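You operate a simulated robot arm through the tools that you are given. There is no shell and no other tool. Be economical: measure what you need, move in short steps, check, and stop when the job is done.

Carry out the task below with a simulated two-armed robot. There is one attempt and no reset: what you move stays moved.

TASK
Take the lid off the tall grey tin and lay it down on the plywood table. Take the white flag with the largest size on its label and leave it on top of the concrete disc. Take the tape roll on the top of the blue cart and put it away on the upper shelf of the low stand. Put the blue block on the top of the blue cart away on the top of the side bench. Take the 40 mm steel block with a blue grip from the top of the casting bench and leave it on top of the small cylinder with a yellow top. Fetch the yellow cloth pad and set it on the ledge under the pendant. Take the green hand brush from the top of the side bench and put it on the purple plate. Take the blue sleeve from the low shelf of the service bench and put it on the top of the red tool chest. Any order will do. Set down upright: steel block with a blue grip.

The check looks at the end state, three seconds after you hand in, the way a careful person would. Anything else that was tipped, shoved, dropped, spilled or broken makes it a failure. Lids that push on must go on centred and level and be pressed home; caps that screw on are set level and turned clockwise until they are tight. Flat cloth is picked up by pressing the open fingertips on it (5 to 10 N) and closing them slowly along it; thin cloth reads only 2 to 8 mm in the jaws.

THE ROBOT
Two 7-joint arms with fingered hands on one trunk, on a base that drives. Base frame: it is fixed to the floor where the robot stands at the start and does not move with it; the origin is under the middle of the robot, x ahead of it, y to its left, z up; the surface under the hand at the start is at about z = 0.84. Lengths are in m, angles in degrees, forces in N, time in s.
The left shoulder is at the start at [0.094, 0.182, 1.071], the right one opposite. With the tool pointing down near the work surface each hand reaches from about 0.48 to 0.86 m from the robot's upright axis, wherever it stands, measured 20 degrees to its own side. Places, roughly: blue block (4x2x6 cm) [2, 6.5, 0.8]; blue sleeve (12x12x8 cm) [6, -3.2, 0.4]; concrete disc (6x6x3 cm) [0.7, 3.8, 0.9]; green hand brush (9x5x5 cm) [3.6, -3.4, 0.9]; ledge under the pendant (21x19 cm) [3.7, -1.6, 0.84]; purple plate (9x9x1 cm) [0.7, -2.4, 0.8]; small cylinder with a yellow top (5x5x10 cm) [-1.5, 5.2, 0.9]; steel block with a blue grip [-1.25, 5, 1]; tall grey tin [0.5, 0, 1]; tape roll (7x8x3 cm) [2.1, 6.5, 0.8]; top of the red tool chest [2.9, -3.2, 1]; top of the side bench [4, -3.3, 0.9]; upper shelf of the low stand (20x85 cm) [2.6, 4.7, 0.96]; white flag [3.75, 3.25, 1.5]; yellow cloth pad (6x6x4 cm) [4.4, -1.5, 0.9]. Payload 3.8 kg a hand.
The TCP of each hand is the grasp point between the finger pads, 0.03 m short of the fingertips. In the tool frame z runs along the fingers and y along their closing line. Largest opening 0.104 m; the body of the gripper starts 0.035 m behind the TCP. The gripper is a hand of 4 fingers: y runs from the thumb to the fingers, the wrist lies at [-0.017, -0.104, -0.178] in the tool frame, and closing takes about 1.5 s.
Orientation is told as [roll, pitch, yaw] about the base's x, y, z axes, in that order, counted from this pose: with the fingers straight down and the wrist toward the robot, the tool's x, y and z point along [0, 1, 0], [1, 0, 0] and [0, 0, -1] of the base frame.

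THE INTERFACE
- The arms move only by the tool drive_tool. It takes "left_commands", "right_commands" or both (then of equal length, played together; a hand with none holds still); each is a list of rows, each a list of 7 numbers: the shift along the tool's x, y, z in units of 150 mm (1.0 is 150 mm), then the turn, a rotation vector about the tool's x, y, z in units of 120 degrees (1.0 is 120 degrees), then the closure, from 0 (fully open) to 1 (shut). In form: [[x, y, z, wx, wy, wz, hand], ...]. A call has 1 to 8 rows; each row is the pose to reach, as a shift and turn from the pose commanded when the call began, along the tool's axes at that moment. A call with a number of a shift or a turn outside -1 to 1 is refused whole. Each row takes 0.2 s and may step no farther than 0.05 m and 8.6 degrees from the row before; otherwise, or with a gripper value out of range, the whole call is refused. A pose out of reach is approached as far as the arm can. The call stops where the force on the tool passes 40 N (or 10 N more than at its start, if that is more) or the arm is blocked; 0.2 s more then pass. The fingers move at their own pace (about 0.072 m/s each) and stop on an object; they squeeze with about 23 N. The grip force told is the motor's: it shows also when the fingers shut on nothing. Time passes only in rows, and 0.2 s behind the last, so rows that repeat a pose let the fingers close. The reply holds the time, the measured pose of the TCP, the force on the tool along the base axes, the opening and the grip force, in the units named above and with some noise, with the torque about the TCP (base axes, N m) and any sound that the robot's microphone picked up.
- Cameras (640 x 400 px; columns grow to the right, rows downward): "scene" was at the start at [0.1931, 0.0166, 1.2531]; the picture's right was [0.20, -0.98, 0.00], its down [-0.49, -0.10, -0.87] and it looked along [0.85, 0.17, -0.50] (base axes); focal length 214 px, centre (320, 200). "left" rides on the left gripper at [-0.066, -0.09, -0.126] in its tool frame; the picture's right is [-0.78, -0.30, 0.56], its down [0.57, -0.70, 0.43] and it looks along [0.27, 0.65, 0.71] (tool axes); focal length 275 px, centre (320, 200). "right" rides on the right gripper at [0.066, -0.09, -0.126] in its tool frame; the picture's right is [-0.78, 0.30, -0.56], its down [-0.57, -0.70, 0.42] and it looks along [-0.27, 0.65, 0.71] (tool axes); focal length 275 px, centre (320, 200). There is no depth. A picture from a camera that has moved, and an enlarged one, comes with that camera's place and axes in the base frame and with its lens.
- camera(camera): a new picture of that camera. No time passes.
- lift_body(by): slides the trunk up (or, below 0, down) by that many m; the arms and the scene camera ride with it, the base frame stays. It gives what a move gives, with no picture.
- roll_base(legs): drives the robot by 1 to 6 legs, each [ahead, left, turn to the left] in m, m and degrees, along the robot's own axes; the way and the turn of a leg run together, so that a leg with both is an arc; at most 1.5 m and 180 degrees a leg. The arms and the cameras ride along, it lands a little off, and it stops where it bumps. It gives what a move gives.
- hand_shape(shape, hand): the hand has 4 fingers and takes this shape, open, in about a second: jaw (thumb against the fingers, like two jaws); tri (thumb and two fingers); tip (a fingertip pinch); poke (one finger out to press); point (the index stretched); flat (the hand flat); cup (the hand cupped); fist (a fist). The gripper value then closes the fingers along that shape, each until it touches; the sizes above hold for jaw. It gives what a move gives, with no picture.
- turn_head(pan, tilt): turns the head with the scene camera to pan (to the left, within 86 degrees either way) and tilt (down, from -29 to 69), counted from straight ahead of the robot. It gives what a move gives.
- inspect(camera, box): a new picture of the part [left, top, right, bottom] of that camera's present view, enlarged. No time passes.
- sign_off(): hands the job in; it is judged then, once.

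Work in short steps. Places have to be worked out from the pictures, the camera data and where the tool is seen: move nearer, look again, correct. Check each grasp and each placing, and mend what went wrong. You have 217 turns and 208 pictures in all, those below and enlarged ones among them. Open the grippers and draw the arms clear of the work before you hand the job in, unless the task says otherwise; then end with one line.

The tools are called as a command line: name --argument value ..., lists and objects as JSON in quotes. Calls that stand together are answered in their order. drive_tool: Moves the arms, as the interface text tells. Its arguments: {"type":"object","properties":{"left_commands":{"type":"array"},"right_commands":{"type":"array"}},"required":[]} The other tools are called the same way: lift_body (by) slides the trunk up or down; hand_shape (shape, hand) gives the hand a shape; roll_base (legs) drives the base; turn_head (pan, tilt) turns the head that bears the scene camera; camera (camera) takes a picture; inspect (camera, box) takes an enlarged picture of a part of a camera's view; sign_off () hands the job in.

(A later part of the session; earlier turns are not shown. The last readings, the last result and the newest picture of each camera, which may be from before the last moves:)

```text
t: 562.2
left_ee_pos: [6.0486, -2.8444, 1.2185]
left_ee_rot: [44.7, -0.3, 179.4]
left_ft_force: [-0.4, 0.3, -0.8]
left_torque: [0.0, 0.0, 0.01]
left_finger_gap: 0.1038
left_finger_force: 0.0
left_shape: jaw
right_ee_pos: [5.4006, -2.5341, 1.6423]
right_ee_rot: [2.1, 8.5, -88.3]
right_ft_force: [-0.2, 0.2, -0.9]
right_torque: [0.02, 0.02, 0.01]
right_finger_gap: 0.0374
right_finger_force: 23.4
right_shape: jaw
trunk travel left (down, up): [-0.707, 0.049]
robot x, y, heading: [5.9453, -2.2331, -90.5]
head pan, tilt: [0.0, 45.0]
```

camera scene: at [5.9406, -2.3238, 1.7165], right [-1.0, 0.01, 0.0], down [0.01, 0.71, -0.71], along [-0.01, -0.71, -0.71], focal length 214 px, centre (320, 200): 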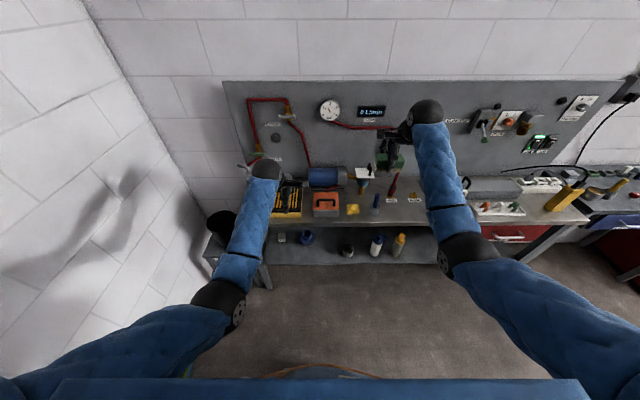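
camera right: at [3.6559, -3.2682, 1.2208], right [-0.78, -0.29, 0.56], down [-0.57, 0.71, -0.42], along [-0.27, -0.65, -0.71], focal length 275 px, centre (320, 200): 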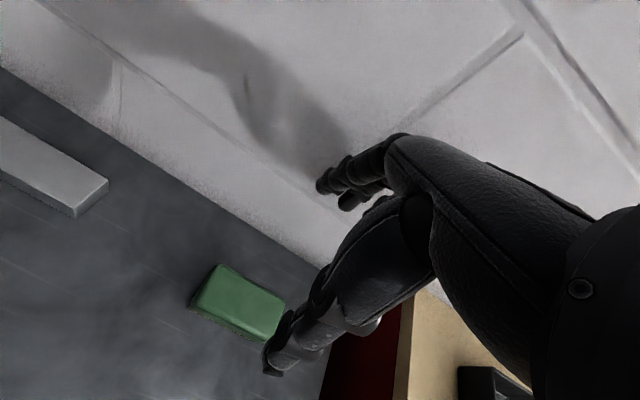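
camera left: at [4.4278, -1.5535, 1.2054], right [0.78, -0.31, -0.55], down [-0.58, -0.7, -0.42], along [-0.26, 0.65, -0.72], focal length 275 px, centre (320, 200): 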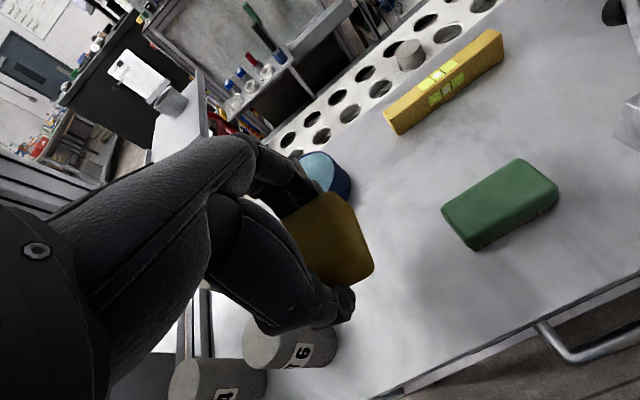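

Both arms are placed. I lower the trunk fully, with the left hand staying in front of the bench, and check by left camera.

lift_body --by -0.7

camera --camera "left"

```text
refused: -0.7 is not a number from -0.4 to 0.4
```

```text
14 pictures are left
camera left: at [6.1401, -2.7103, 1.2595], right [0.29, 0.16, -0.94], down [0.69, -0.71, 0.1], along [-0.66, -0.68, -0.32], focal length 275 px, centre (320, 200)
```

left: 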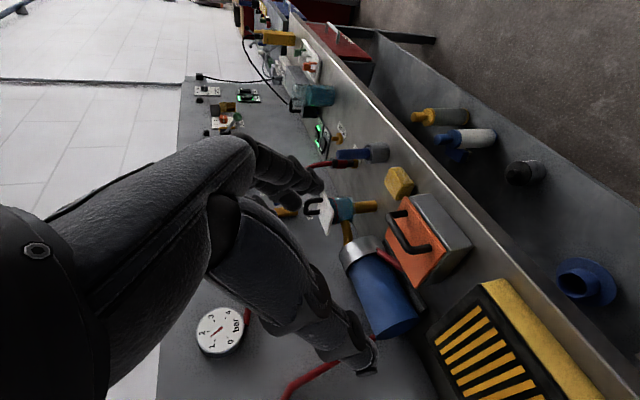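

lift_body --by -0.4

lift_body --by -0.3

camera --camera "left"

```text
t: 566.0
left_ee_pos: [6.0463, -2.8447, 0.8188]
left_ee_rot: [44.9, -0.2, 179.3]
left_ft_force: [-0.3, -0.7, 0.6]
left_torque: [-0.01, -0.03, -0.01]
left_finger_gap: 0.1036
left_finger_force: 0.0
left_shape: jaw
right_ee_pos: [5.4006, -2.5705, 1.2179]
right_ee_rot: [2.4, 12.9, -88.1]
right_ft_force: [0.2, 0.9, -2.0]
right_torque: [-0.01, 0.0, -0.01]
right_finger_gap: 0.0371
right_finger_force: 23.0
right_shape: jaw
trunk travel left (down, up): [-0.307, 0.449]
robot x, y, heading: [5.9441, -2.2266, -90.6]
head pan, tilt: [0.0, 45.0]
```

```text
t: 569.0
left_ee_pos: [6.0475, -2.8433, 0.5188]
left_ee_rot: [44.9, -0.2, 179.3]
left_ft_force: [0.1, -0.2, 1.2]
left_torque: [0.01, 0.01, 0.01]
left_finger_gap: 0.1037
left_finger_force: 0.1
left_shape: jaw
right_ee_pos: [5.3985, -2.6981, 0.8153]
right_ee_rot: [3.5, 32.6, -87.8]
right_ft_force: [0.2, 0.3, -1.3]
right_torque: [0.03, 0.0, -0.01]
right_finger_gap: 0.0373
right_finger_force: 23.6
right_shape: jaw
trunk travel left (down, up): [-0.007, 0.749]
robot x, y, heading: [5.9454, -2.2308, -90.6]
head pan, tilt: [0.0, 45.0]
```

```text
13 pictures are left
camera left: at [6.14, -2.7101, 0.5599], right [0.29, 0.15, -0.94], down [0.69, -0.71, 0.1], along [-0.66, -0.68, -0.32], focal length 275 px, centre (320, 200)
```

left: 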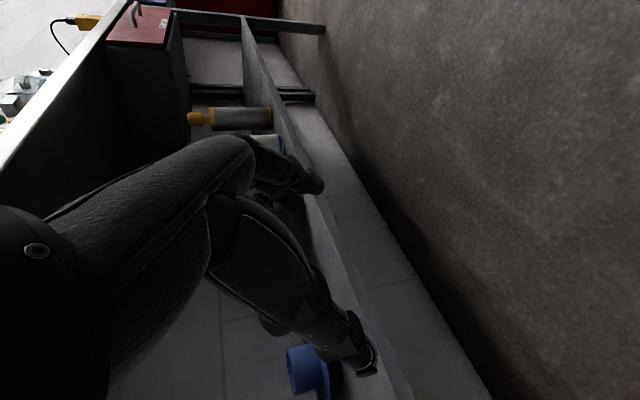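

The sleeve tube top is at ≈(6.022, -3.24, 0.477). The right hand sagged forward, so I move it back, outward and up before driving in.

drive_tool --right_commands '[[-0.1, 0, -0.25, 0.05, 0, 0, 1], [-0.2, -0.1, -0.5, 0.1, 0, 0, 1], [-0.3, -0.2, -0.75, 0.15, 0, 0, 1], [-0.4, -0.3, -0.95, 0.2, 0, 0, 1], [-0.4, -0.4, -1, 0.25, 0, 0, 1]]'

camera --camera "scene"

```text
t: 570.2
left_ee_pos: [6.0477, -2.8433, 0.5176]
left_ee_rot: [44.8, -0.2, 179.3]
left_ft_force: [0.0, 0.3, -0.2]
left_torque: [0.01, -0.01, 0.01]
left_finger_gap: 0.1036
left_finger_force: 0.1
left_shape: jaw
right_ee_pos: [5.346, -2.7638, 0.8877]
right_ee_rot: [4.2, 48.4, -86.4]
right_ft_force: [1.1, 0.1, -1.0]
right_torque: [-0.03, 0.02, 0.01]
right_finger_gap: 0.0375
right_finger_force: 23.7
right_shape: jaw
right hand out of reach, approached as far as the arm can: row 1, 2, 3, 4, 5
trunk travel left (down, up): [-0.007, 0.749]
robot x, y, heading: [5.9437, -2.2305, -90.3]
head pan, tilt: [0.0, 45.0]
```

```text
12 pictures are left
camera scene: at [5.938, -2.5473, 0.9993], right [-1.0, 0.01, 0.0], down [0.01, 0.71, -0.71], along [-0.01, -0.71, -0.71], focal length 214 px, centre (320, 200)
```

scene: 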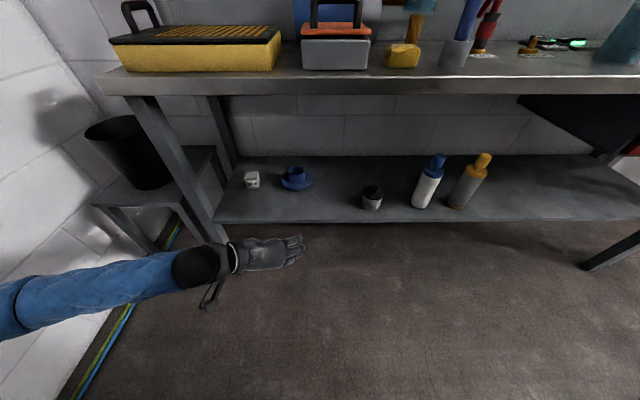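

The hand's sideways forearm would hit the bench leg, so I return the left hand to the fingers-down posture with a 20° forward tilt; that fits under the bench top with the forearm straight behind.

drive_tool --left_commands '[[0, 0, 0, 0, 0.07, 0, 0], [0, 0, 0, 0, 0.14, 0, 0], [0, 0, 0, 0, 0.21, 0, 0], [0, 0, 0, 0, 0.28, 0, 0], [0, 0, 0, 0, 0.35, 0, 0], [0, 0, 0, 0, 0.375, 0, 0]]'

drive_tool --left_commands '[[0, 0, 0, 0.04, -0.04, -0.04, 0], [0, 0, 0, 0.08, -0.08, -0.08, 0], [0, 0, 0, 0.12, -0.12, -0.12, 0], [0, 0, 0, 0.16, -0.16, -0.16, 0], [0, 0, 0, 0.2, -0.2, -0.2, 0], [0, 0, 0, 0.24, -0.24, -0.24, 0], [0, 0, 0, 0.28, -0.28, -0.28, 0], [0, 0, 0, 0.32, -0.32, -0.32, 0]]'

drive_tool --left_commands '[[0, 0, 0, 0.04, -0.04, -0.04, 0], [0, 0, 0, 0.08, -0.08, -0.08, 0], [0, 0, 0, 0.12, -0.12, -0.12, 0], [0, 0, 0, 0.16, -0.16, -0.16, 0], [0, 0, 0, 0.2, -0.2, -0.2, 0], [0, 0, 0, 0.24, -0.24, -0.24, 0], [0, 0, 0, 0.257, -0.257, -0.257, 0]]'

drive_tool --left_commands '[[-0.09, 0, 0, -0.06, 0, 0, 0], [-0.17, 0, 0, -0.12, 0, 0, 0], [-0.17, 0, 0, -0.167, 0, 0, 0], [-0.17, 0, 0, -0.167, 0, 0, 0]]'

```text
t: 571.6
left_ee_pos: [6.0473, -2.8433, 0.517]
left_ee_rot: [89.9, 0.0, 179.3]
left_ft_force: [0.3, -0.5, 0.6]
left_torque: [-0.04, 0.04, -0.03]
left_finger_gap: 0.1039
left_finger_force: 0.1
left_shape: jaw
right_ee_pos: [5.346, -2.7628, 0.8878]
right_ee_rot: [4.2, 48.5, -86.4]
right_ft_force: [0.7, 0.6, 0.0]
right_torque: [-0.04, -0.03, -0.03]
right_finger_gap: 0.0378
right_finger_force: 23.2
right_shape: jaw
trunk travel left (down, up): [-0.007, 0.749]
robot x, y, heading: [5.9451, -2.2269, -90.5]
head pan, tilt: [0.0, 45.0]
```

```text
t: 573.4
left_ee_pos: [6.0486, -2.8454, 0.5155]
left_ee_rot: [39.0, -19.2, -130.0]
left_ft_force: [0.1, -0.5, -0.6]
left_torque: [0.0, 0.0, -0.01]
left_finger_gap: 0.104
left_finger_force: 0.1
left_shape: jaw
right_ee_pos: [5.3462, -2.7624, 0.8875]
right_ee_rot: [4.2, 48.5, -86.4]
right_ft_force: [0.0, -0.4, -1.1]
right_torque: [0.0, -0.02, 0.01]
right_finger_gap: 0.0376
right_finger_force: 23.5
right_shape: jaw
trunk travel left (down, up): [-0.007, 0.749]
robot x, y, heading: [5.9425, -2.2339, -90.6]
head pan, tilt: [0.0, 45.0]
```

```text
t: 574.9
left_ee_pos: [6.097, -2.8465, 0.5025]
left_ee_rot: [9.0, -1.1, -91.7]
left_ft_force: [0.2, 0.5, 0.5]
left_torque: [0.0, 0.0, 0.0]
left_finger_gap: 0.1039
left_finger_force: 0.0
left_shape: jaw
right_ee_pos: [5.3472, -2.7639, 0.8872]
right_ee_rot: [4.2, 48.5, -86.4]
right_ft_force: [0.4, 0.4, -1.4]
right_torque: [-0.02, -0.01, 0.0]
right_finger_gap: 0.0376
right_finger_force: 22.9
right_shape: jaw
trunk travel left (down, up): [-0.007, 0.749]
robot x, y, heading: [5.9445, -2.2318, -90.5]
head pan, tilt: [0.0, 45.0]
stopped in row 7 (left hand): the arm was blocked; the commanded pose is now the measured one
```

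```text
t: 575.9
left_ee_pos: [6.0842, -2.8581, 0.5095]
left_ee_rot: [11.8, -22.6, -95.6]
left_ft_force: [-0.9, -0.5, 0.1]
left_torque: [0.03, -0.02, 0.03]
left_finger_gap: 0.1037
left_finger_force: 0.0
left_shape: jaw
right_ee_pos: [5.3465, -2.7628, 0.8882]
right_ee_rot: [4.1, 48.4, -86.4]
right_ft_force: [-0.3, 1.1, -1.2]
right_torque: [-0.03, 0.04, 0.01]
right_finger_gap: 0.0375
right_finger_force: 23.5
right_shape: jaw
trunk travel left (down, up): [-0.007, 0.749]
robot x, y, heading: [5.9449, -2.2288, -90.5]
head pan, tilt: [0.0, 45.0]
```

Slightly tilted after the block near the body. I extend forward 12 cm while correcting the tilt.

drive_tool --left_commands '[[0, 0.25, 0.1, 0, 0, 0, 0], [0, 0.5, 0.2, 0, 0, 0, 0], [0, 0.74, 0.3, 0, -0.035, -0.035, 0], [0, 0.74, 0.3, 0, -0.075, -0.076, 0], [0, 0.74, 0.3, 0, -0.075, -0.076, 0]]'

camera --camera "left"

```text
t: 577.1
left_ee_pos: [6.0667, -2.9658, 0.4956]
left_ee_rot: [-3.1, -21.4, -85.1]
left_ft_force: [-0.2, 0.7, 0.3]
left_torque: [0.02, -0.02, -0.01]
left_finger_gap: 0.1043
left_finger_force: 0.2
left_shape: jaw
right_ee_pos: [5.346, -2.7638, 0.8872]
right_ee_rot: [4.1, 48.5, -86.4]
right_ft_force: [-0.2, 0.6, -1.7]
right_torque: [-0.01, -0.01, 0.0]
right_finger_gap: 0.0376
right_finger_force: 23.6
right_shape: jaw
trunk travel left (down, up): [-0.007, 0.749]
robot x, y, heading: [5.9418, -2.2274, -90.6]
head pan, tilt: [0.0, 45.0]
```

```text
11 pictures are left
camera left: at [5.9983, -2.8408, 0.5838], right [-0.81, 0.02, -0.59], down [0.51, 0.53, -0.68], along [0.3, -0.85, -0.44], focal length 275 px, centre (320, 200)
```

left: 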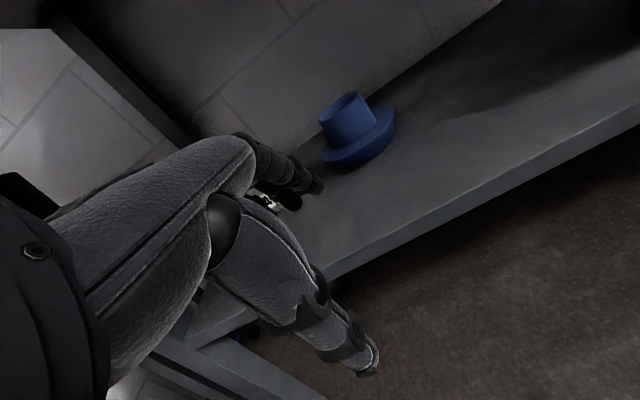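

Sleeve confirmed at ≈(6.025, -3.25), top z≈0.485. I drive 0.13 m in, then extend over the tube at TCP z≈0.53.

roll_base --legs '[[0.13, 0, 0]]'

drive_tool --left_commands '[[0, 0.08, -0.22, 0, 0, 0, 0], [-0.1, 0.3, -0.15, 0, 0, 0, 0], [-0.2, 0.55, -0.05, 0, 0, 0, 0], [-0.3, 0.8, 0.06, 0, 0, 0, 0], [-0.367, 1, 0.143, 0, 0, 0, 0], [-0.367, 1, 0.143, 0, 0, 0, 0]]'

camera --camera "left"

```text
t: 578.4
left_ee_pos: [6.0653, -3.0945, 0.4963]
left_ee_rot: [-3.0, -21.2, -85.3]
left_ft_force: [-1.2, -0.5, -0.8]
left_torque: [0.0, -0.02, 0.0]
left_finger_gap: 0.104
left_finger_force: 0.0
left_shape: jaw
right_ee_pos: [5.3443, -2.8917, 0.8871]
right_ee_rot: [4.3, 48.5, -86.5]
right_ft_force: [-0.4, -1.2, -0.8]
right_torque: [-0.01, 0.0, -0.05]
right_finger_gap: 0.0377
right_finger_force: 22.8
right_shape: jaw
trunk travel left (down, up): [-0.007, 0.749]
robot x, y, heading: [5.9389, -2.3598, -90.6]
head pan, tilt: [0.0, 45.0]
```

```text
t: 579.8
left_ee_pos: [6.0218, -3.2445, 0.5341]
left_ee_rot: [-3.0, -21.4, -85.2]
left_ft_force: [0.5, 0.6, 0.1]
left_torque: [0.03, 0.01, 0.01]
left_finger_gap: 0.1036
left_finger_force: 0.2
left_shape: jaw
right_ee_pos: [5.3436, -2.892, 0.8879]
right_ee_rot: [4.0, 48.4, -86.5]
right_ft_force: [0.3, 0.0, -1.7]
right_torque: [-0.01, -0.01, -0.01]
right_finger_gap: 0.0377
right_finger_force: 22.9
right_shape: jaw
trunk travel left (down, up): [-0.007, 0.749]
robot x, y, heading: [5.9411, -2.3616, -91.0]
head pan, tilt: [0.0, 45.0]
```

```text
10 pictures are left
camera left: at [5.9525, -3.119, 0.6209], right [-0.81, 0.02, -0.59], down [0.51, 0.53, -0.68], along [0.3, -0.85, -0.44], focal length 275 px, centre (320, 200)
```

left: 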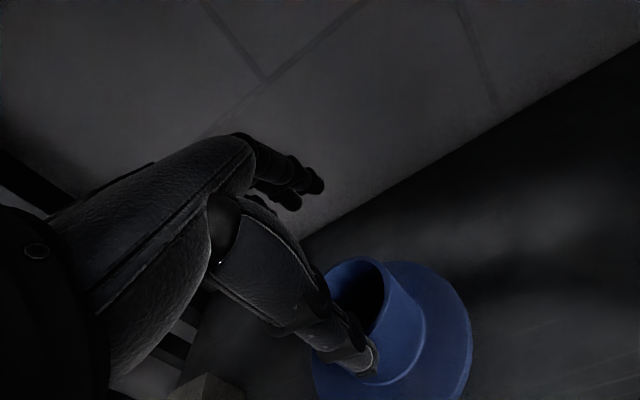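

Nice view: the tube is at (6.018, -3.236), between thumb and fingers. I level the hand and lower around it.

drive_tool --left_commands '[[0, -0.053, 0.022, 0.04, 0, 0, 0], [0, -0.06, 0.03, 0.08, 0, 0, 0], [0, -0.07, 0.06, 0.125, 0, 0, 0], [0, -0.12, 0.16, 0.125, 0, 0, 0], [0, -0.165, 0.27, 0.125, 0, 0, 0], [0, -0.207, 0.376, 0.125, 0, 0, 0], [0, -0.207, 0.376, 0.125, 0, 0, 0]]'

camera --camera "left"

```text
t: 581.4
left_ee_pos: [6.0157, -3.2409, 0.4782]
left_ee_rot: [-2.9, -7.0, -86.1]
left_ft_force: [-0.1, 0.0, 28.1]
left_torque: [1.49, 0.07, 0.01]
left_finger_gap: 0.1036
left_finger_force: 0.0
left_shape: jaw
right_ee_pos: [5.3452, -2.8883, 0.89]
right_ee_rot: [4.2, 48.3, -86.5]
right_ft_force: [0.5, 0.4, 0.1]
right_torque: [0.03, -0.01, -0.01]
right_finger_gap: 0.0375
right_finger_force: 22.4
right_shape: jaw
trunk travel left (down, up): [-0.007, 0.749]
robot x, y, heading: [5.9397, -2.3601, -90.7]
head pan, tilt: [0.0, 45.0]
```

```text
9 pictures are left
camera left: at [5.9506, -3.1396, 0.5939], right [-0.82, 0.17, -0.55], down [0.51, 0.68, -0.54], along [0.28, -0.72, -0.64], focal length 275 px, centre (320, 200)
```

left: 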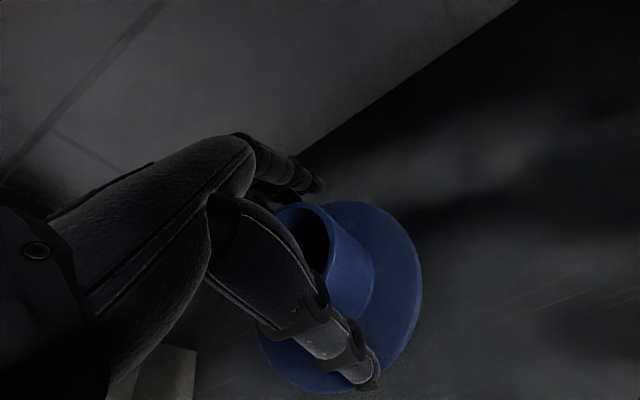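

The thumb rests on the flange and the tube is between the fingers. I ease up 5 mm and close.

drive_tool --left_commands '[[0, 0, -0.035, 0, 0, 0, 0], [0, 0, -0.035, 0, 0, 0, 0.3], [0, 0, -0.035, 0, 0, 0, 0.6], [0, 0, -0.035, 0, 0, 0, 0.9], [0, 0, -0.035, 0, 0, 0, 1], [0, 0, -0.035, 0, 0, 0, 1], [0, 0, -0.035, 0, 0, 0, 1]]'

drive_tool --left_commands '[[0, 0, -0.08, 0, 0, 0, 1], [0, 0, -0.16, 0, 0, 0, 1], [0, -0.03, -0.25, 0, 0, 0, 1], [0, -0.03, -0.25, 0, 0, 0, 1]]'

camera --camera "left"

```text
t: 583.0
left_ee_pos: [6.0159, -3.238, 0.4798]
left_ee_rot: [-2.8, -6.7, -86.2]
left_ft_force: [-2.1, 6.6, 26.5]
left_torque: [1.51, 0.07, 0.03]
left_finger_gap: 0.0687
left_finger_force: 23.0
left_shape: jaw
right_ee_pos: [5.3423, -2.8898, 0.889]
right_ee_rot: [4.1, 48.4, -86.4]
right_ft_force: [0.8, 0.6, -0.2]
right_torque: [0.0, -0.01, 0.02]
right_finger_gap: 0.0375
right_finger_force: 23.5
right_shape: jaw
trunk travel left (down, up): [-0.007, 0.749]
robot x, y, heading: [5.9422, -2.3622, -90.5]
head pan, tilt: [0.0, 45.0]
```

```text
t: 584.0
left_ee_pos: [6.0171, -3.2286, 0.5121]
left_ee_rot: [-2.7, -6.3, -86.1]
left_ft_force: [0.0, 0.3, -1.7]
left_torque: [0.02, -0.01, 0.01]
left_finger_gap: 0.0698
left_finger_force: 23.2
left_shape: jaw
right_ee_pos: [5.3451, -2.8937, 0.8874]
right_ee_rot: [4.1, 48.6, -86.4]
right_ft_force: [0.5, -0.4, -0.9]
right_torque: [0.0, 0.0, -0.02]
right_finger_gap: 0.0377
right_finger_force: 22.0
right_shape: jaw
trunk travel left (down, up): [-0.007, 0.749]
robot x, y, heading: [5.9408, -2.3599, -90.8]
head pan, tilt: [0.0, 45.0]
```

```text
8 pictures are left
camera left: at [5.9529, -3.1301, 0.6298], right [-0.82, 0.18, -0.55], down [0.51, 0.68, -0.52], along [0.28, -0.71, -0.65], focal length 275 px, centre (320, 200)
```

left: 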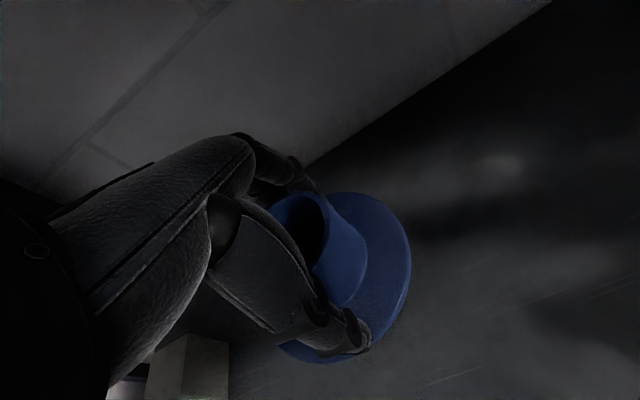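

The sleeve is lifted. I back straight out from under the bench, then raise the trunk and retract the left hand.

roll_base --legs '[[-0.4, 0, 0]]'

lift_body --by 0.4

lift_body --by 0.25

drive_tool --left_commands '[[0, -0.25, -0.1, 0, 0, 0, 1], [0, -0.5, -0.2, 0.02, 0, 0, 1], [0, -0.75, -0.3, 0.05, 0, 0, 1], [0, -1, -0.3, 0.05, 0, 0, 1], [0, -1, -0.3, 0.05, 0, 0, 1]]'

```text
t: 586.5
left_ee_pos: [6.0229, -2.8277, 0.5143]
left_ee_rot: [-2.8, -6.3, -86.2]
left_ft_force: [0.0, 1.0, -2.6]
left_torque: [0.02, 0.01, -0.02]
left_finger_gap: 0.0697
left_finger_force: 22.7
left_shape: jaw
right_ee_pos: [5.3491, -2.4889, 0.8891]
right_ee_rot: [4.0, 48.5, -86.6]
right_ft_force: [1.0, -0.3, -2.0]
right_torque: [0.0, -0.03, 0.03]
right_finger_gap: 0.0376
right_finger_force: 22.9
right_shape: jaw
trunk travel left (down, up): [-0.007, 0.749]
robot x, y, heading: [5.9433, -1.9566, -90.9]
head pan, tilt: [0.0, 45.0]
```

```text
t: 590.3
left_ee_pos: [6.0235, -2.7771, 1.1721]
left_ee_rot: [-4.5, -25.5, -85.7]
left_ft_force: [-0.3, -0.2, -2.7]
left_torque: [0.06, 0.02, 0.0]
left_finger_gap: 0.0699
left_finger_force: 23.1
left_shape: jaw
right_ee_pos: [5.3509, -2.3088, 1.4282]
right_ee_rot: [2.3, 26.2, -87.8]
right_ft_force: [0.1, -0.1, -1.3]
right_torque: [0.02, -0.02, 0.0]
right_finger_gap: 0.0376
right_finger_force: 23.1
right_shape: jaw
trunk travel left (down, up): [-0.407, 0.349]
robot x, y, heading: [5.9495, -1.9552, -90.8]
head pan, tilt: [0.0, 45.0]
```

```text
t: 592.9
left_ee_pos: [6.0233, -2.7611, 1.4611]
left_ee_rot: [-4.8, -28.3, -85.6]
left_ft_force: [0.4, -0.9, -1.6]
left_torque: [0.02, 0.03, 0.02]
left_finger_gap: 0.0697
left_finger_force: 22.7
left_shape: jaw
right_ee_pos: [5.35, -2.3082, 1.6764]
right_ee_rot: [2.3, 26.2, -87.8]
right_ft_force: [-0.4, 0.8, -1.0]
right_torque: [-0.01, -0.01, 0.01]
right_finger_gap: 0.0378
right_finger_force: 22.9
right_shape: jaw
trunk travel left (down, up): [-0.657, 0.099]
robot x, y, heading: [5.9461, -1.9564, -90.8]
head pan, tilt: [0.0, 45.0]
```

```text
t: 594.1
left_ee_pos: [6.0186, -2.6063, 1.4302]
left_ee_rot: [-4.6, -22.4, -86.1]
left_ft_force: [0.1, 0.1, -2.3]
left_torque: [0.04, 0.03, 0.0]
left_finger_gap: 0.0593
left_finger_force: 23.4
left_shape: jaw
right_ee_pos: [5.3511, -2.3075, 1.6786]
right_ee_rot: [2.4, 26.2, -87.7]
right_ft_force: [0.9, 0.5, -1.0]
right_torque: [0.03, -0.01, 0.0]
right_finger_gap: 0.0375
right_finger_force: 23.3
right_shape: jaw
trunk travel left (down, up): [-0.657, 0.099]
robot x, y, heading: [5.9489, -1.9573, -90.7]
head pan, tilt: [0.0, 45.0]
```

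I level the sleeve (tilt back 16°), then travel west along y≈-2.2 to the chest and look down.

drive_tool --left_commands '[[0, 0, 0, 0.045, 0, 0, 1], [0, 0, 0, 0.09, 0, 0, 1], [0, 0, 0, 0.133, 0, 0, 1], [0, 0, 0, 0.133, 0, 0, 1]]'

roll_base --legs '[[0.25, 0, 0.7], [0, -1.1, 0], [0, -1.1, 0], [0, -0.95, 0]]'

camera --camera "scene"

```text
t: 595.1
left_ee_pos: [6.0153, -2.6074, 1.4307]
left_ee_rot: [-4.3, -6.4, -87.3]
left_ft_force: [0.3, 0.3, -2.4]
left_torque: [0.01, -0.01, 0.04]
left_finger_gap: 0.0589
left_finger_force: 23.3
left_shape: jaw
right_ee_pos: [5.3504, -2.3088, 1.6784]
right_ee_rot: [2.3, 26.1, -87.7]
right_ft_force: [-0.4, 0.3, -0.2]
right_torque: [-0.01, -0.02, 0.02]
right_finger_gap: 0.0374
right_finger_force: 22.7
right_shape: jaw
trunk travel left (down, up): [-0.657, 0.099]
robot x, y, heading: [5.9455, -1.9593, -90.8]
head pan, tilt: [0.0, 45.0]
```

```text
t: 612.0
left_ee_pos: [2.8886, -2.9232, 1.43]
left_ee_rot: [-4.3, -6.5, -85.3]
left_ft_force: [-0.1, 0.3, -2.7]
left_torque: [0.01, 0.03, 0.02]
left_finger_gap: 0.059
left_finger_force: 22.8
left_shape: jaw
right_ee_pos: [2.2138, -2.6493, 1.6788]
right_ee_rot: [2.3, 26.0, -85.6]
right_ft_force: [-0.3, 0.6, -1.9]
right_torque: [0.0, 0.01, 0.0]
right_finger_gap: 0.0377
right_finger_force: 23.0
right_shape: jaw
trunk travel left (down, up): [-0.657, 0.099]
robot x, y, heading: [2.7982, -2.2767, -88.8]
head pan, tilt: [0.0, 45.0]
```

```text
7 pictures are left
camera scene: at [2.797, -2.3718, 1.6665], right [-1.0, -0.02, 0.0], down [-0.02, 0.71, -0.71], along [0.02, -0.71, -0.71], focal length 214 px, centre (320, 200)
```

scene: 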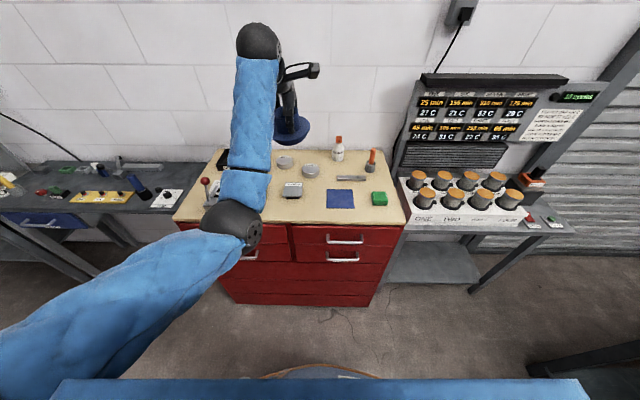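

inspect --camera "scene" --box '[170, 130, 420, 240]'

```text
2.56 times, centred on (295, 185) of scene
camera zoom: at [2.797, -2.3718, 1.6665], right [-1.0, -0.02, 0.0], down [-0.02, 0.71, -0.71], along [0.02, -0.71, -0.71], focal length 549 px, centre (384, 238)
```

zoom: 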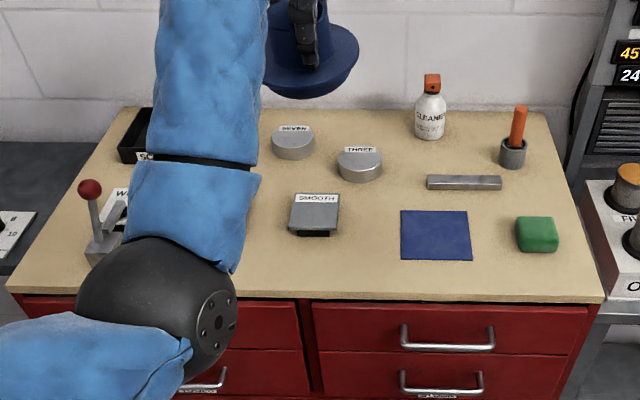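

The free spot is just in front of the SMOOTH plate, centred at about (2.89, -2.97). I lower the trunk 0.28 m and check.

lift_body --by -0.28

inspect --camera "scene" --box '[200, 110, 400, 260]'

```text
t: 614.8
left_ee_pos: [2.8904, -2.9241, 1.1505]
left_ee_rot: [-4.3, -6.5, -85.3]
left_ft_force: [0.0, 0.6, -1.8]
left_torque: [0.0, 0.01, 0.01]
left_finger_gap: 0.0591
left_finger_force: 23.2
left_shape: jaw
right_ee_pos: [2.2145, -2.654, 1.3969]
right_ee_rot: [2.3, 26.5, -85.6]
right_ft_force: [0.1, -0.1, -0.5]
right_torque: [-0.03, 0.0, 0.0]
right_finger_gap: 0.0375
right_finger_force: 22.9
right_shape: jaw
trunk travel left (down, up): [-0.377, 0.379]
robot x, y, heading: [2.7965, -2.2766, -88.7]
head pan, tilt: [0.0, 45.0]
```

```text
2.67 times, centred on (300, 185) of scene
camera zoom: at [2.7976, -2.4068, 1.3855], right [-1.0, -0.02, 0.0], down [-0.02, 0.71, -0.71], along [0.02, -0.71, -0.71], focal length 572 px, centre (373, 240)
```

zoom: 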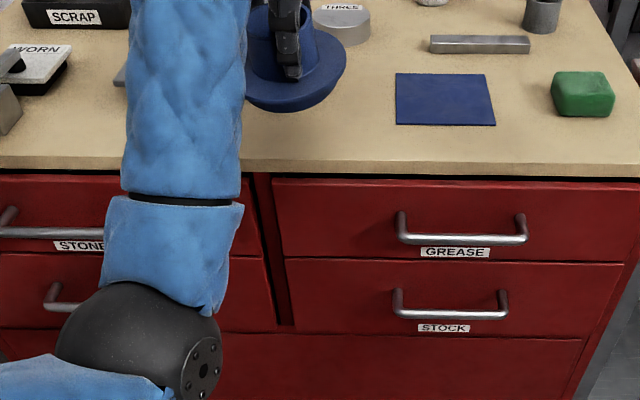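

The flange centre is ≈(2.898, -2.96), almost right above the spot. I lower gently until contact.

drive_tool --left_commands '[[-0.04, 0.04, 0.1, 0, 0, 0, 1], [-0.04, 0.04, 0.2, 0, 0, 0, 1], [-0.04, 0.04, 0.3, 0, 0, 0, 1], [-0.04, 0.04, 0.36, 0, 0, 0, 1], [-0.04, 0.04, 0.42, 0, 0, 0, 1], [-0.04, 0.04, 0.46, 0, 0, 0, 1]]'

```text
t: 616.2
left_ee_pos: [2.8801, -2.9386, 1.0828]
left_ee_rot: [-4.2, -6.6, -85.3]
left_ft_force: [0.2, 0.0, -2.1]
left_torque: [0.01, -0.02, 0.0]
left_finger_gap: 0.0588
left_finger_force: 23.0
left_shape: jaw
right_ee_pos: [2.2128, -2.654, 1.3954]
right_ee_rot: [2.3, 26.5, -85.6]
right_ft_force: [0.4, -0.1, -1.0]
right_torque: [-0.02, -0.02, 0.0]
right_finger_gap: 0.0375
right_finger_force: 22.8
right_shape: jaw
trunk travel left (down, up): [-0.377, 0.379]
robot x, y, heading: [2.7973, -2.2778, -88.7]
head pan, tilt: [0.0, 45.0]
```

drive_tool --left_commands '[[0.02, -0.04, 0.03, 0, 0, 0, 1], [0.02, -0.045, 0.07, 0, 0, 0, 1], [0.02, -0.05, 0.11, 0, 0, 0, 1], [0.02, -0.053, 0.14, 0, 0, 0, 1], [0.02, -0.055, 0.17, 0, 0, 0, 1], [0.02, -0.055, 0.17, 0, 0, 0, 1]]'

inspect --camera "scene" --box '[220, 110, 360, 200]'

```text
t: 617.6
left_ee_pos: [2.88, -2.9329, 1.0617]
left_ee_rot: [-4.4, -7.1, -85.2]
left_ft_force: [2.6, -3.3, 22.5]
left_torque: [0.1, -0.05, 0.02]
left_finger_gap: 0.058
left_finger_force: 22.9
left_shape: jaw
right_ee_pos: [2.2147, -2.6527, 1.3963]
right_ee_rot: [2.3, 26.5, -85.6]
right_ft_force: [0.5, -0.2, -1.3]
right_torque: [-0.03, -0.01, -0.01]
right_finger_gap: 0.0376
right_finger_force: 22.9
right_shape: jaw
trunk travel left (down, up): [-0.377, 0.379]
robot x, y, heading: [2.7985, -2.2773, -88.8]
head pan, tilt: [0.0, 45.0]
```

```text
4.44 times, centred on (290, 155) of scene
camera zoom: at [2.7975, -2.4049, 1.3858], right [-1.0, -0.02, 0.0], down [-0.02, 0.71, -0.71], along [0.02, -0.71, -0.71], focal length 953 px, centre (453, 400)
```

zoom: 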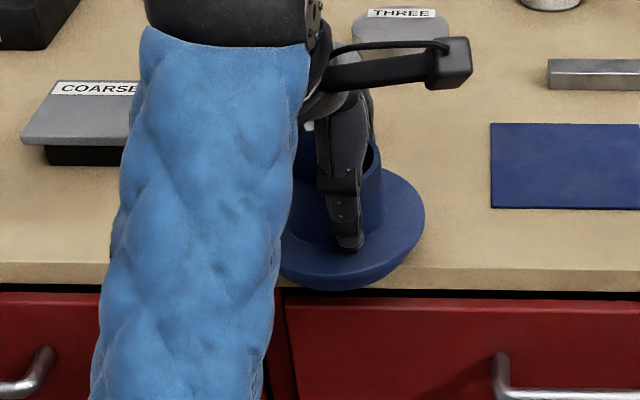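

Contact. The flange overhangs the front edge by about 1.5 cm, so I lift 6 mm, shift 1.3 cm back, set down and release.

drive_tool --left_commands '[[0, 0, -0.07, 0, 0, 0, 1], [0, 0.045, -0.07, 0, 0, 0, 1], [0, 0.09, -0.065, 0, 0, 0, 1], [0, 0.087, -0.04, 0, 0, 0, 1], [0, 0.085, -0.02, 0, 0, 0, 1], [0, 0.085, -0.01, 0, 0, 0, 1]]'

drive_tool --left_commands '[[0, 0, -0.01, 0, 0, 0, 0.8], [0, 0, -0.01, 0, 0, 0, 0.5], [0, 0, -0.01, 0, 0, 0, 0.2], [0, 0, -0.01, 0, 0, 0, 0], [0, 0, -0.01, 0, 0, 0, 0], [0, 0, -0.2, 0, 0, 0, 0], [0, 0, -0.5, 0, 0, 0, 0], [0, 0, -0.8, 0, 0, 0, 0]]'

inspect --camera "scene" --box '[220, 100, 380, 200]'

```text
t: 619.0
left_ee_pos: [2.882, -2.9441, 1.0625]
left_ee_rot: [-4.3, -7.0, -85.2]
left_ft_force: [1.8, -2.8, 15.9]
left_torque: [0.3, 0.03, 0.02]
left_finger_gap: 0.0582
left_finger_force: 22.5
left_shape: jaw
right_ee_pos: [2.214, -2.652, 1.3962]
right_ee_rot: [2.4, 26.5, -85.7]
right_ft_force: [0.1, -0.1, -2.3]
right_torque: [-0.02, -0.03, -0.02]
right_finger_gap: 0.0377
right_finger_force: 23.3
right_shape: jaw
trunk travel left (down, up): [-0.377, 0.379]
robot x, y, heading: [2.7924, -2.2783, -88.6]
head pan, tilt: [0.0, 45.0]
```

```text
t: 620.8
left_ee_pos: [2.8896, -2.9296, 1.1785]
left_ee_rot: [-4.2, -6.4, -85.3]
left_ft_force: [0.6, 0.1, -0.2]
left_torque: [0.01, 0.0, 0.03]
left_finger_gap: 0.1034
left_finger_force: 0.1
left_shape: jaw
right_ee_pos: [2.2136, -2.6523, 1.3962]
right_ee_rot: [2.3, 26.6, -85.6]
right_ft_force: [0.0, 0.0, -0.8]
right_torque: [0.02, -0.03, 0.05]
right_finger_gap: 0.0375
right_finger_force: 22.6
right_shape: jaw
trunk travel left (down, up): [-0.377, 0.379]
robot x, y, heading: [2.7962, -2.2792, -88.6]
head pan, tilt: [0.0, 45.0]
```

```text
4.00 times, centred on (300, 150) of scene
camera zoom: at [2.7973, -2.4065, 1.3854], right [-1.0, -0.02, 0.0], down [-0.02, 0.71, -0.71], along [0.02, -0.71, -0.71], focal length 858 px, centre (400, 400)
```

zoom: 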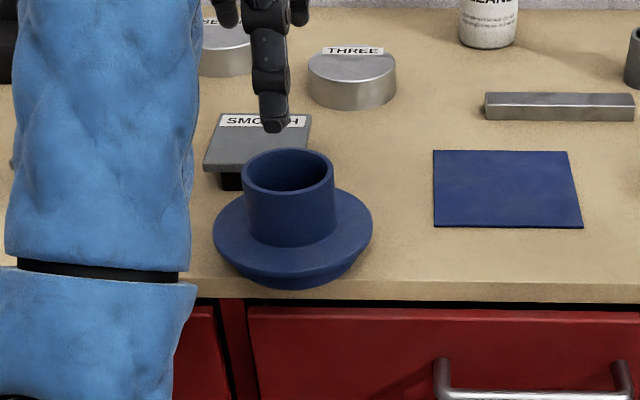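

The sleeve is in place on the chest. For the brush I level the right hand, raise a bit, back north to y≈-1.45, and strafe west to x≈0.95 to face the bench with the purple plate.

drive_tool --right_commands '[[0.1, 0.1, 0, -0.06, 0, 0, 1], [0.2, 0.2, 0, -0.12, 0, 0, 1], [0.4, 0.4, 0.1, -0.18, 0, 0, 1], [0.6, 0.6, 0.1, -0.221, 0, 0, 1], [0.6, 0.6, 0.1, -0.221, 0, 0, 1]]' --left_commands '[[0, 0, -0.2, 0, 0, 0, 0], [0, -0.1, -0.4, 0, 0, 0, 0], [0, -0.2, -0.6, 0, 0, 0, 0], [0, -0.3, -0.8, 0, 0, 0, 0], [0, -0.3, -0.8, 0, 0, 0, 0]]'

roll_base --legs '[[-0.84, 0, -1.3], [0, -0.95, 0], [0, -0.9, 0]]'

turn_head --pan 0 --tilt 42

camera --camera "scene"

```text
t: 622.0
left_ee_pos: [2.8909, -2.8766, 1.2912]
left_ee_rot: [-4.2, -6.5, -85.4]
left_ft_force: [-0.9, 0.0, -0.7]
left_torque: [-0.02, 0.04, 0.01]
left_finger_gap: 0.1039
left_finger_force: 0.1
left_shape: jaw
left hand out of reach, approached as far as the arm can: row 4, 5
right_ee_pos: [2.3097, -2.7221, 1.3447]
right_ee_rot: [2.2, 0.0, -86.7]
right_ft_force: [0.0, 0.3, -1.5]
right_torque: [0.02, 0.02, 0.01]
right_finger_gap: 0.0374
right_finger_force: 23.3
right_shape: jaw
trunk travel left (down, up): [-0.377, 0.379]
robot x, y, heading: [2.7935, -2.2783, -88.9]
head pan, tilt: [0.0, 45.0]
```

```text
t: 635.4
left_ee_pos: [1.0115, -2.0072, 1.2901]
left_ee_rot: [-4.3, -6.5, -87.0]
left_ft_force: [0.1, -0.7, -0.1]
left_torque: [-0.04, -0.04, -0.01]
left_finger_gap: 0.1037
left_finger_force: 0.0
left_shape: jaw
right_ee_pos: [0.4355, -1.8353, 1.3451]
right_ee_rot: [2.0, 0.2, -88.4]
right_ft_force: [-0.3, 0.2, -0.8]
right_torque: [0.03, 0.0, 0.01]
right_finger_gap: 0.0375
right_finger_force: 23.0
right_shape: jaw
trunk travel left (down, up): [-0.377, 0.379]
robot x, y, heading: [0.9366, -1.4082, -90.4]
head pan, tilt: [0.0, 45.0]
```

```text
t: 636.0
left_ee_pos: [1.0131, -2.0071, 1.2904]
left_ee_rot: [-4.4, -6.5, -87.0]
left_ft_force: [-0.1, 0.0, -0.6]
left_torque: [-0.04, -0.04, -0.02]
left_finger_gap: 0.1038
left_finger_force: 0.0
left_shape: jaw
right_ee_pos: [0.436, -1.8355, 1.3454]
right_ee_rot: [2.1, 0.0, -88.4]
right_ft_force: [0.1, -0.6, -0.6]
right_torque: [0.0, -0.01, 0.0]
right_finger_gap: 0.0377
right_finger_force: 23.1
right_shape: jaw
trunk travel left (down, up): [-0.377, 0.379]
robot x, y, heading: [0.9348, -1.4112, -90.6]
head pan, tilt: [0.0, 42.0]
```

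```text
2 pictures are left
camera scene: at [0.9335, -1.5377, 1.3896], right [-1.0, 0.01, 0.0], down [0.01, 0.67, -0.74], along [-0.01, -0.74, -0.67], focal length 214 px, centre (320, 200)
```

scene: 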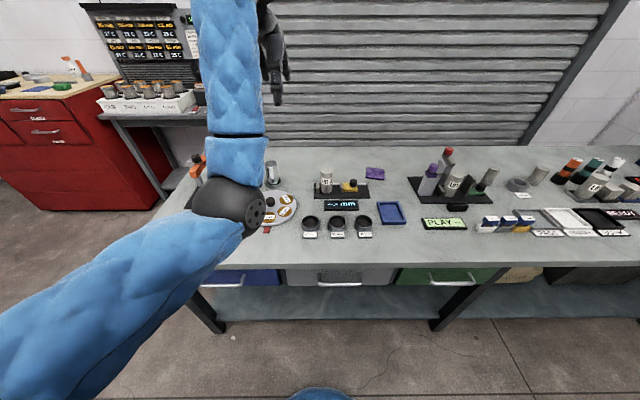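

The plate is at ≈(0.664, -2.365). I drive closer to (0.87, -1.59), lower the trunk to nominal, and bring the right hand over.

roll_base --legs '[[0.18, -0.065, 0.5]]'

lift_body --by -0.15

drive_tool --right_commands '[[0.2, 0.2, 0, 0, 0, 0, 1], [0.4, 0.4, 0, 0, 0, 0, 1], [0.6, 0.6, 0, 0, 0, 0, 1], [0.8, 0.8, 0, 0, 0, 0, 1], [1, 1, 0, 0, 0, 0, 1], [1, 1, 0, 0, 0, 0, 1]]'

```text
t: 637.5
left_ee_pos: [0.9523, -2.1846, 1.2894]
left_ee_rot: [-4.2, -6.6, -86.5]
left_ft_force: [-0.2, 0.1, -0.8]
left_torque: [0.03, -0.02, -0.02]
left_finger_gap: 0.1038
left_finger_force: 0.0
left_shape: jaw
right_ee_pos: [0.3742, -2.0177, 1.3453]
right_ee_rot: [2.1, 0.1, -87.9]
right_ft_force: [-0.3, -0.2, -1.3]
right_torque: [0.01, -0.05, -0.01]
right_finger_gap: 0.0375
right_finger_force: 23.4
right_shape: jaw
trunk travel left (down, up): [-0.377, 0.379]
robot x, y, heading: [0.8724, -1.5803, -89.9]
head pan, tilt: [0.0, 42.0]
```

```text
t: 639.3
left_ee_pos: [0.9522, -2.2302, 1.0741]
left_ee_rot: [-3.9, -0.1, -86.6]
left_ft_force: [0.3, 0.7, -0.7]
left_torque: [-0.02, 0.01, 0.04]
left_finger_gap: 0.1036
left_finger_force: 0.0
left_shape: jaw
right_ee_pos: [0.3746, -2.0164, 1.1962]
right_ee_rot: [2.1, 0.1, -88.0]
right_ft_force: [0.1, -0.7, -0.9]
right_torque: [-0.06, -0.01, -0.04]
right_finger_gap: 0.0375
right_finger_force: 23.1
right_shape: jaw
trunk travel left (down, up): [-0.227, 0.529]
robot x, y, heading: [0.872, -1.583, -90.0]
head pan, tilt: [0.0, 42.0]
```

```text
t: 640.7
left_ee_pos: [0.9514, -2.2312, 1.0734]
left_ee_rot: [-3.8, -0.1, -86.7]
left_ft_force: [0.8, 0.7, 0.2]
left_torque: [0.0, 0.01, 0.01]
left_finger_gap: 0.1036
left_finger_force: 0.1
left_shape: jaw
right_ee_pos: [0.5302, -2.161, 1.2018]
right_ee_rot: [2.1, 0.1, -88.0]
right_ft_force: [0.4, 0.2, -0.5]
right_torque: [0.0, -0.03, 0.02]
right_finger_gap: 0.0378
right_finger_force: 22.4
right_shape: jaw
trunk travel left (down, up): [-0.227, 0.529]
robot x, y, heading: [0.8691, -1.5849, -89.9]
head pan, tilt: [0.0, 42.0]
```

drive_tool --right_commands '[[0.2, 0.22, 0, 0, 0, 0, 1], [0.4, 0.45, 0, 0, 0, 0, 1], [0.6, 0.7, 0.05, 0, 0, 0, 1], [0.75, 0.9, 0.15, 0, 0, 0, 1], [0.845, 1, 0.3, 0, 0, 0, 1], [0.845, 1, 0.3, 0, 0, 0, 1]]' --left_commands '[[0, -0.1, -0.1, 0, 0, 0, 0], [0.1, -0.2, -0.2, 0, 0, 0, 0], [0.2, -0.3, -0.3, 0, 0, 0, 0], [0.3, -0.3, -0.4, 0, 0, 0, 0], [0.4, -0.3, -0.4, 0, 0, 0, 0], [0.4, -0.3, -0.4, 0, 0, 0, 0]]'

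drive_tool --right_commands '[[0, 0.2, 0, 0, 0, 0, 1], [0, 0.39, 0, 0, 0, 0, 1], [0, 0.39, 0.2, 0, 0, 0, 1], [0, 0.39, 0.4, 0, 0, 0, 1], [0, 0.39, 0.4, 0, 0, 0, 1]]'

```text
t: 642.1
left_ee_pos: [1.0145, -2.2408, 1.1218]
left_ee_rot: [-4.0, -0.1, -86.6]
left_ft_force: [0.2, 1.2, 0.2]
left_torque: [-0.03, 0.01, -0.02]
left_finger_gap: 0.1036
left_finger_force: 0.0
left_shape: jaw
left hand out of reach, approached as far as the arm can: row 1, 2, 3, 4, 5, 6
right_ee_pos: [0.6647, -2.3066, 1.1622]
right_ee_rot: [2.1, 0.0, -88.0]
right_ft_force: [0.0, 0.0, -1.2]
right_torque: [0.01, -0.01, 0.0]
right_finger_gap: 0.0375
right_finger_force: 23.4
right_shape: jaw
trunk travel left (down, up): [-0.227, 0.529]
robot x, y, heading: [0.8701, -1.5794, -90.2]
head pan, tilt: [0.0, 42.0]
```

```text
t: 643.3
left_ee_pos: [1.0149, -2.2426, 1.121]
left_ee_rot: [-3.9, -0.1, -86.6]
left_ft_force: [-0.2, 0.3, 0.1]
left_torque: [0.01, 0.0, 0.0]
left_finger_gap: 0.1036
left_finger_force: 0.0
left_shape: jaw
right_ee_pos: [0.6688, -2.3672, 1.1012]
right_ee_rot: [2.1, 0.0, -88.0]
right_ft_force: [0.4, -0.2, -1.0]
right_torque: [0.01, -0.01, -0.01]
right_finger_gap: 0.0378
right_finger_force: 22.6
right_shape: jaw
right hand out of reach, approached as far as the arm can: row 2, 3
trunk travel left (down, up): [-0.227, 0.529]
robot x, y, heading: [0.8721, -1.5835, -90.4]
head pan, tilt: [0.0, 42.0]
```

Reachable. I lower to z≈0.95 and use one picture to check alignment over the plate.

drive_tool --right_commands '[[0, 0, 0.3, 0, 0, 0, 1], [0, 0, 0.6, 0, 0, 0, 1], [0, 0, 0.85, 0, 0, 0, 1], [0, 0, 1, 0, 0, 0, 1], [0, 0, 1, 0, 0, 0, 1]]'

camera --camera "right"

```text
t: 644.5
left_ee_pos: [1.0147, -2.2413, 1.1216]
left_ee_rot: [-3.8, -0.2, -86.5]
left_ft_force: [-0.2, -0.1, 1.0]
left_torque: [0.0, -0.01, -0.01]
left_finger_gap: 0.1039
left_finger_force: 0.0
left_shape: jaw
right_ee_pos: [0.6751, -2.3658, 0.9499]
right_ee_rot: [2.1, 0.0, -88.0]
right_ft_force: [-0.4, -0.1, -0.5]
right_torque: [-0.01, 0.0, 0.02]
right_finger_gap: 0.0377
right_finger_force: 23.0
right_shape: jaw
trunk travel left (down, up): [-0.227, 0.529]
robot x, y, heading: [0.8737, -1.578, -89.8]
head pan, tilt: [0.0, 42.0]
```

```text
1 pictures are left
camera right: at [0.7316, -2.2746, 1.0777], right [-0.78, -0.32, 0.53], down [-0.58, 0.68, -0.44], along [-0.22, -0.66, -0.72], focal length 275 px, centre (320, 200)
```

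right: 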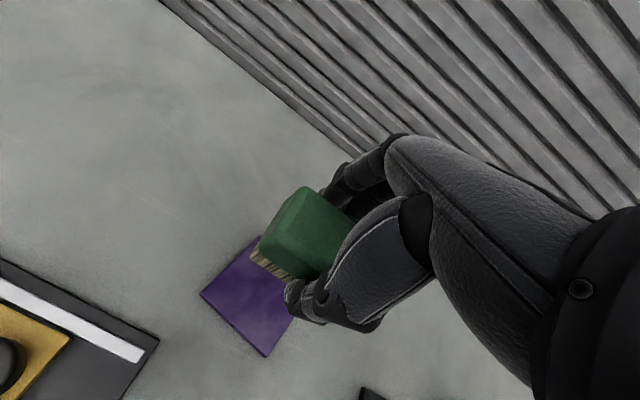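

The plate centre is ≈(0.661, -2.383). I shift the brush 1.3 cm right and 1.7 cm forward, and lower to contact in small steps.

drive_tool --right_commands '[[-0.09, 0.11, 0, 0, 0, 0, 1], [-0.09, 0.11, 0.2, 0, 0, 0, 1], [-0.09, 0.11, 0.4, 0, 0, 0, 1], [-0.09, 0.11, 0.55, 0, 0, 0, 1], [-0.09, 0.11, 0.6, 0, 0, 0, 1], [-0.09, 0.11, 0.63, 0, 0, 0, 1], [-0.09, 0.11, 0.63, 0, 0, 0, 1]]'

```text
t: 646.1
left_ee_pos: [1.0142, -2.2422, 1.1208]
left_ee_rot: [-3.8, -0.1, -86.5]
left_ft_force: [0.6, -0.1, -0.8]
left_torque: [-0.02, 0.0, -0.01]
left_finger_gap: 0.1038
left_finger_force: 0.1
left_shape: jaw
right_ee_pos: [0.6641, -2.381, 0.856]
right_ee_rot: [2.1, 0.1, -88.0]
right_ft_force: [0.2, -0.1, -0.6]
right_torque: [0.03, -0.01, 0.04]
right_finger_gap: 0.0376
right_finger_force: 23.6
right_shape: jaw
trunk travel left (down, up): [-0.227, 0.529]
robot x, y, heading: [0.8724, -1.5855, -90.1]
head pan, tilt: [0.0, 42.0]
```

No contact yet. I continue down in 3 mm steps.

drive_tool --right_commands '[[0, 0, 0.02, 0, 0, 0, 1], [0, 0, 0.04, 0, 0, 0, 1], [0, 0, 0.06, 0, 0, 0, 1], [0, 0, 0.08, 0, 0, 0, 1], [0, 0, 0.08, 0, 0, 0, 1]]'

```text
t: 647.3
left_ee_pos: [1.0155, -2.2393, 1.1221]
left_ee_rot: [-3.9, 0.0, -86.5]
left_ft_force: [0.7, 0.4, -0.2]
left_torque: [0.01, 0.0, 0.02]
left_finger_gap: 0.1036
left_finger_force: 0.1
left_shape: jaw
right_ee_pos: [0.6654, -2.3817, 0.8461]
right_ee_rot: [2.0, -0.2, -87.9]
right_ft_force: [-0.5, -0.3, 6.9]
right_torque: [-0.1, 0.11, 0.0]
right_finger_gap: 0.0378
right_finger_force: 22.7
right_shape: jaw
trunk travel left (down, up): [-0.227, 0.529]
robot x, y, heading: [0.8688, -1.5845, -89.9]
head pan, tilt: [0.0, 42.0]
```

Contact at 7 N. I open the fingers and rise straight up, then check with the last picture.

drive_tool --right_commands '[[0, 0, 0, 0, 0, 0, 0.7], [0, 0, 0, 0, 0, 0, 0.45], [0, 0, 0, 0, 0, 0, 0.25], [0, 0, 0, 0, 0, 0, 0.25], [0, 0, -0.1, 0, 0, 0, 0.25], [0, 0, -0.35, 0, 0, 0, 0.25], [0, 0, -0.65, 0, 0, 0, 0.25], [0, 0, -0.95, 0, 0, 0, 0.25]]'

camera --camera "right"

```text
t: 649.1
left_ee_pos: [1.0146, -2.2401, 1.1228]
left_ee_rot: [-3.8, -0.1, -86.6]
left_ft_force: [-0.3, -0.6, -0.3]
left_torque: [-0.07, -0.01, 0.0]
left_finger_gap: 0.1035
left_finger_force: 0.2
left_shape: jaw
right_ee_pos: [0.6589, -2.382, 0.984]
right_ee_rot: [2.0, 0.1, -88.0]
right_ft_force: [0.6, -0.1, -0.8]
right_torque: [0.01, 0.02, 0.01]
right_finger_gap: 0.0776
right_finger_force: 0.0
right_shape: jaw
trunk travel left (down, up): [-0.227, 0.529]
robot x, y, heading: [0.872, -1.582, -90.0]
head pan, tilt: [0.0, 42.0]
```

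```text
0 pictures are left
camera right: at [0.7165, -2.29, 1.1123], right [-0.78, -0.33, 0.53], down [-0.58, 0.68, -0.44], along [-0.22, -0.65, -0.72], focal length 275 px, centre (320, 200)
```

right: 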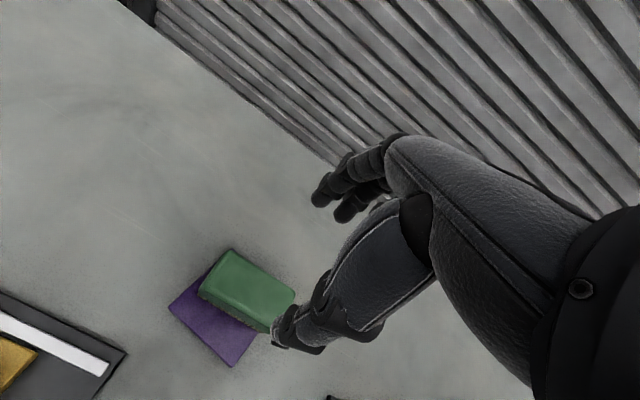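

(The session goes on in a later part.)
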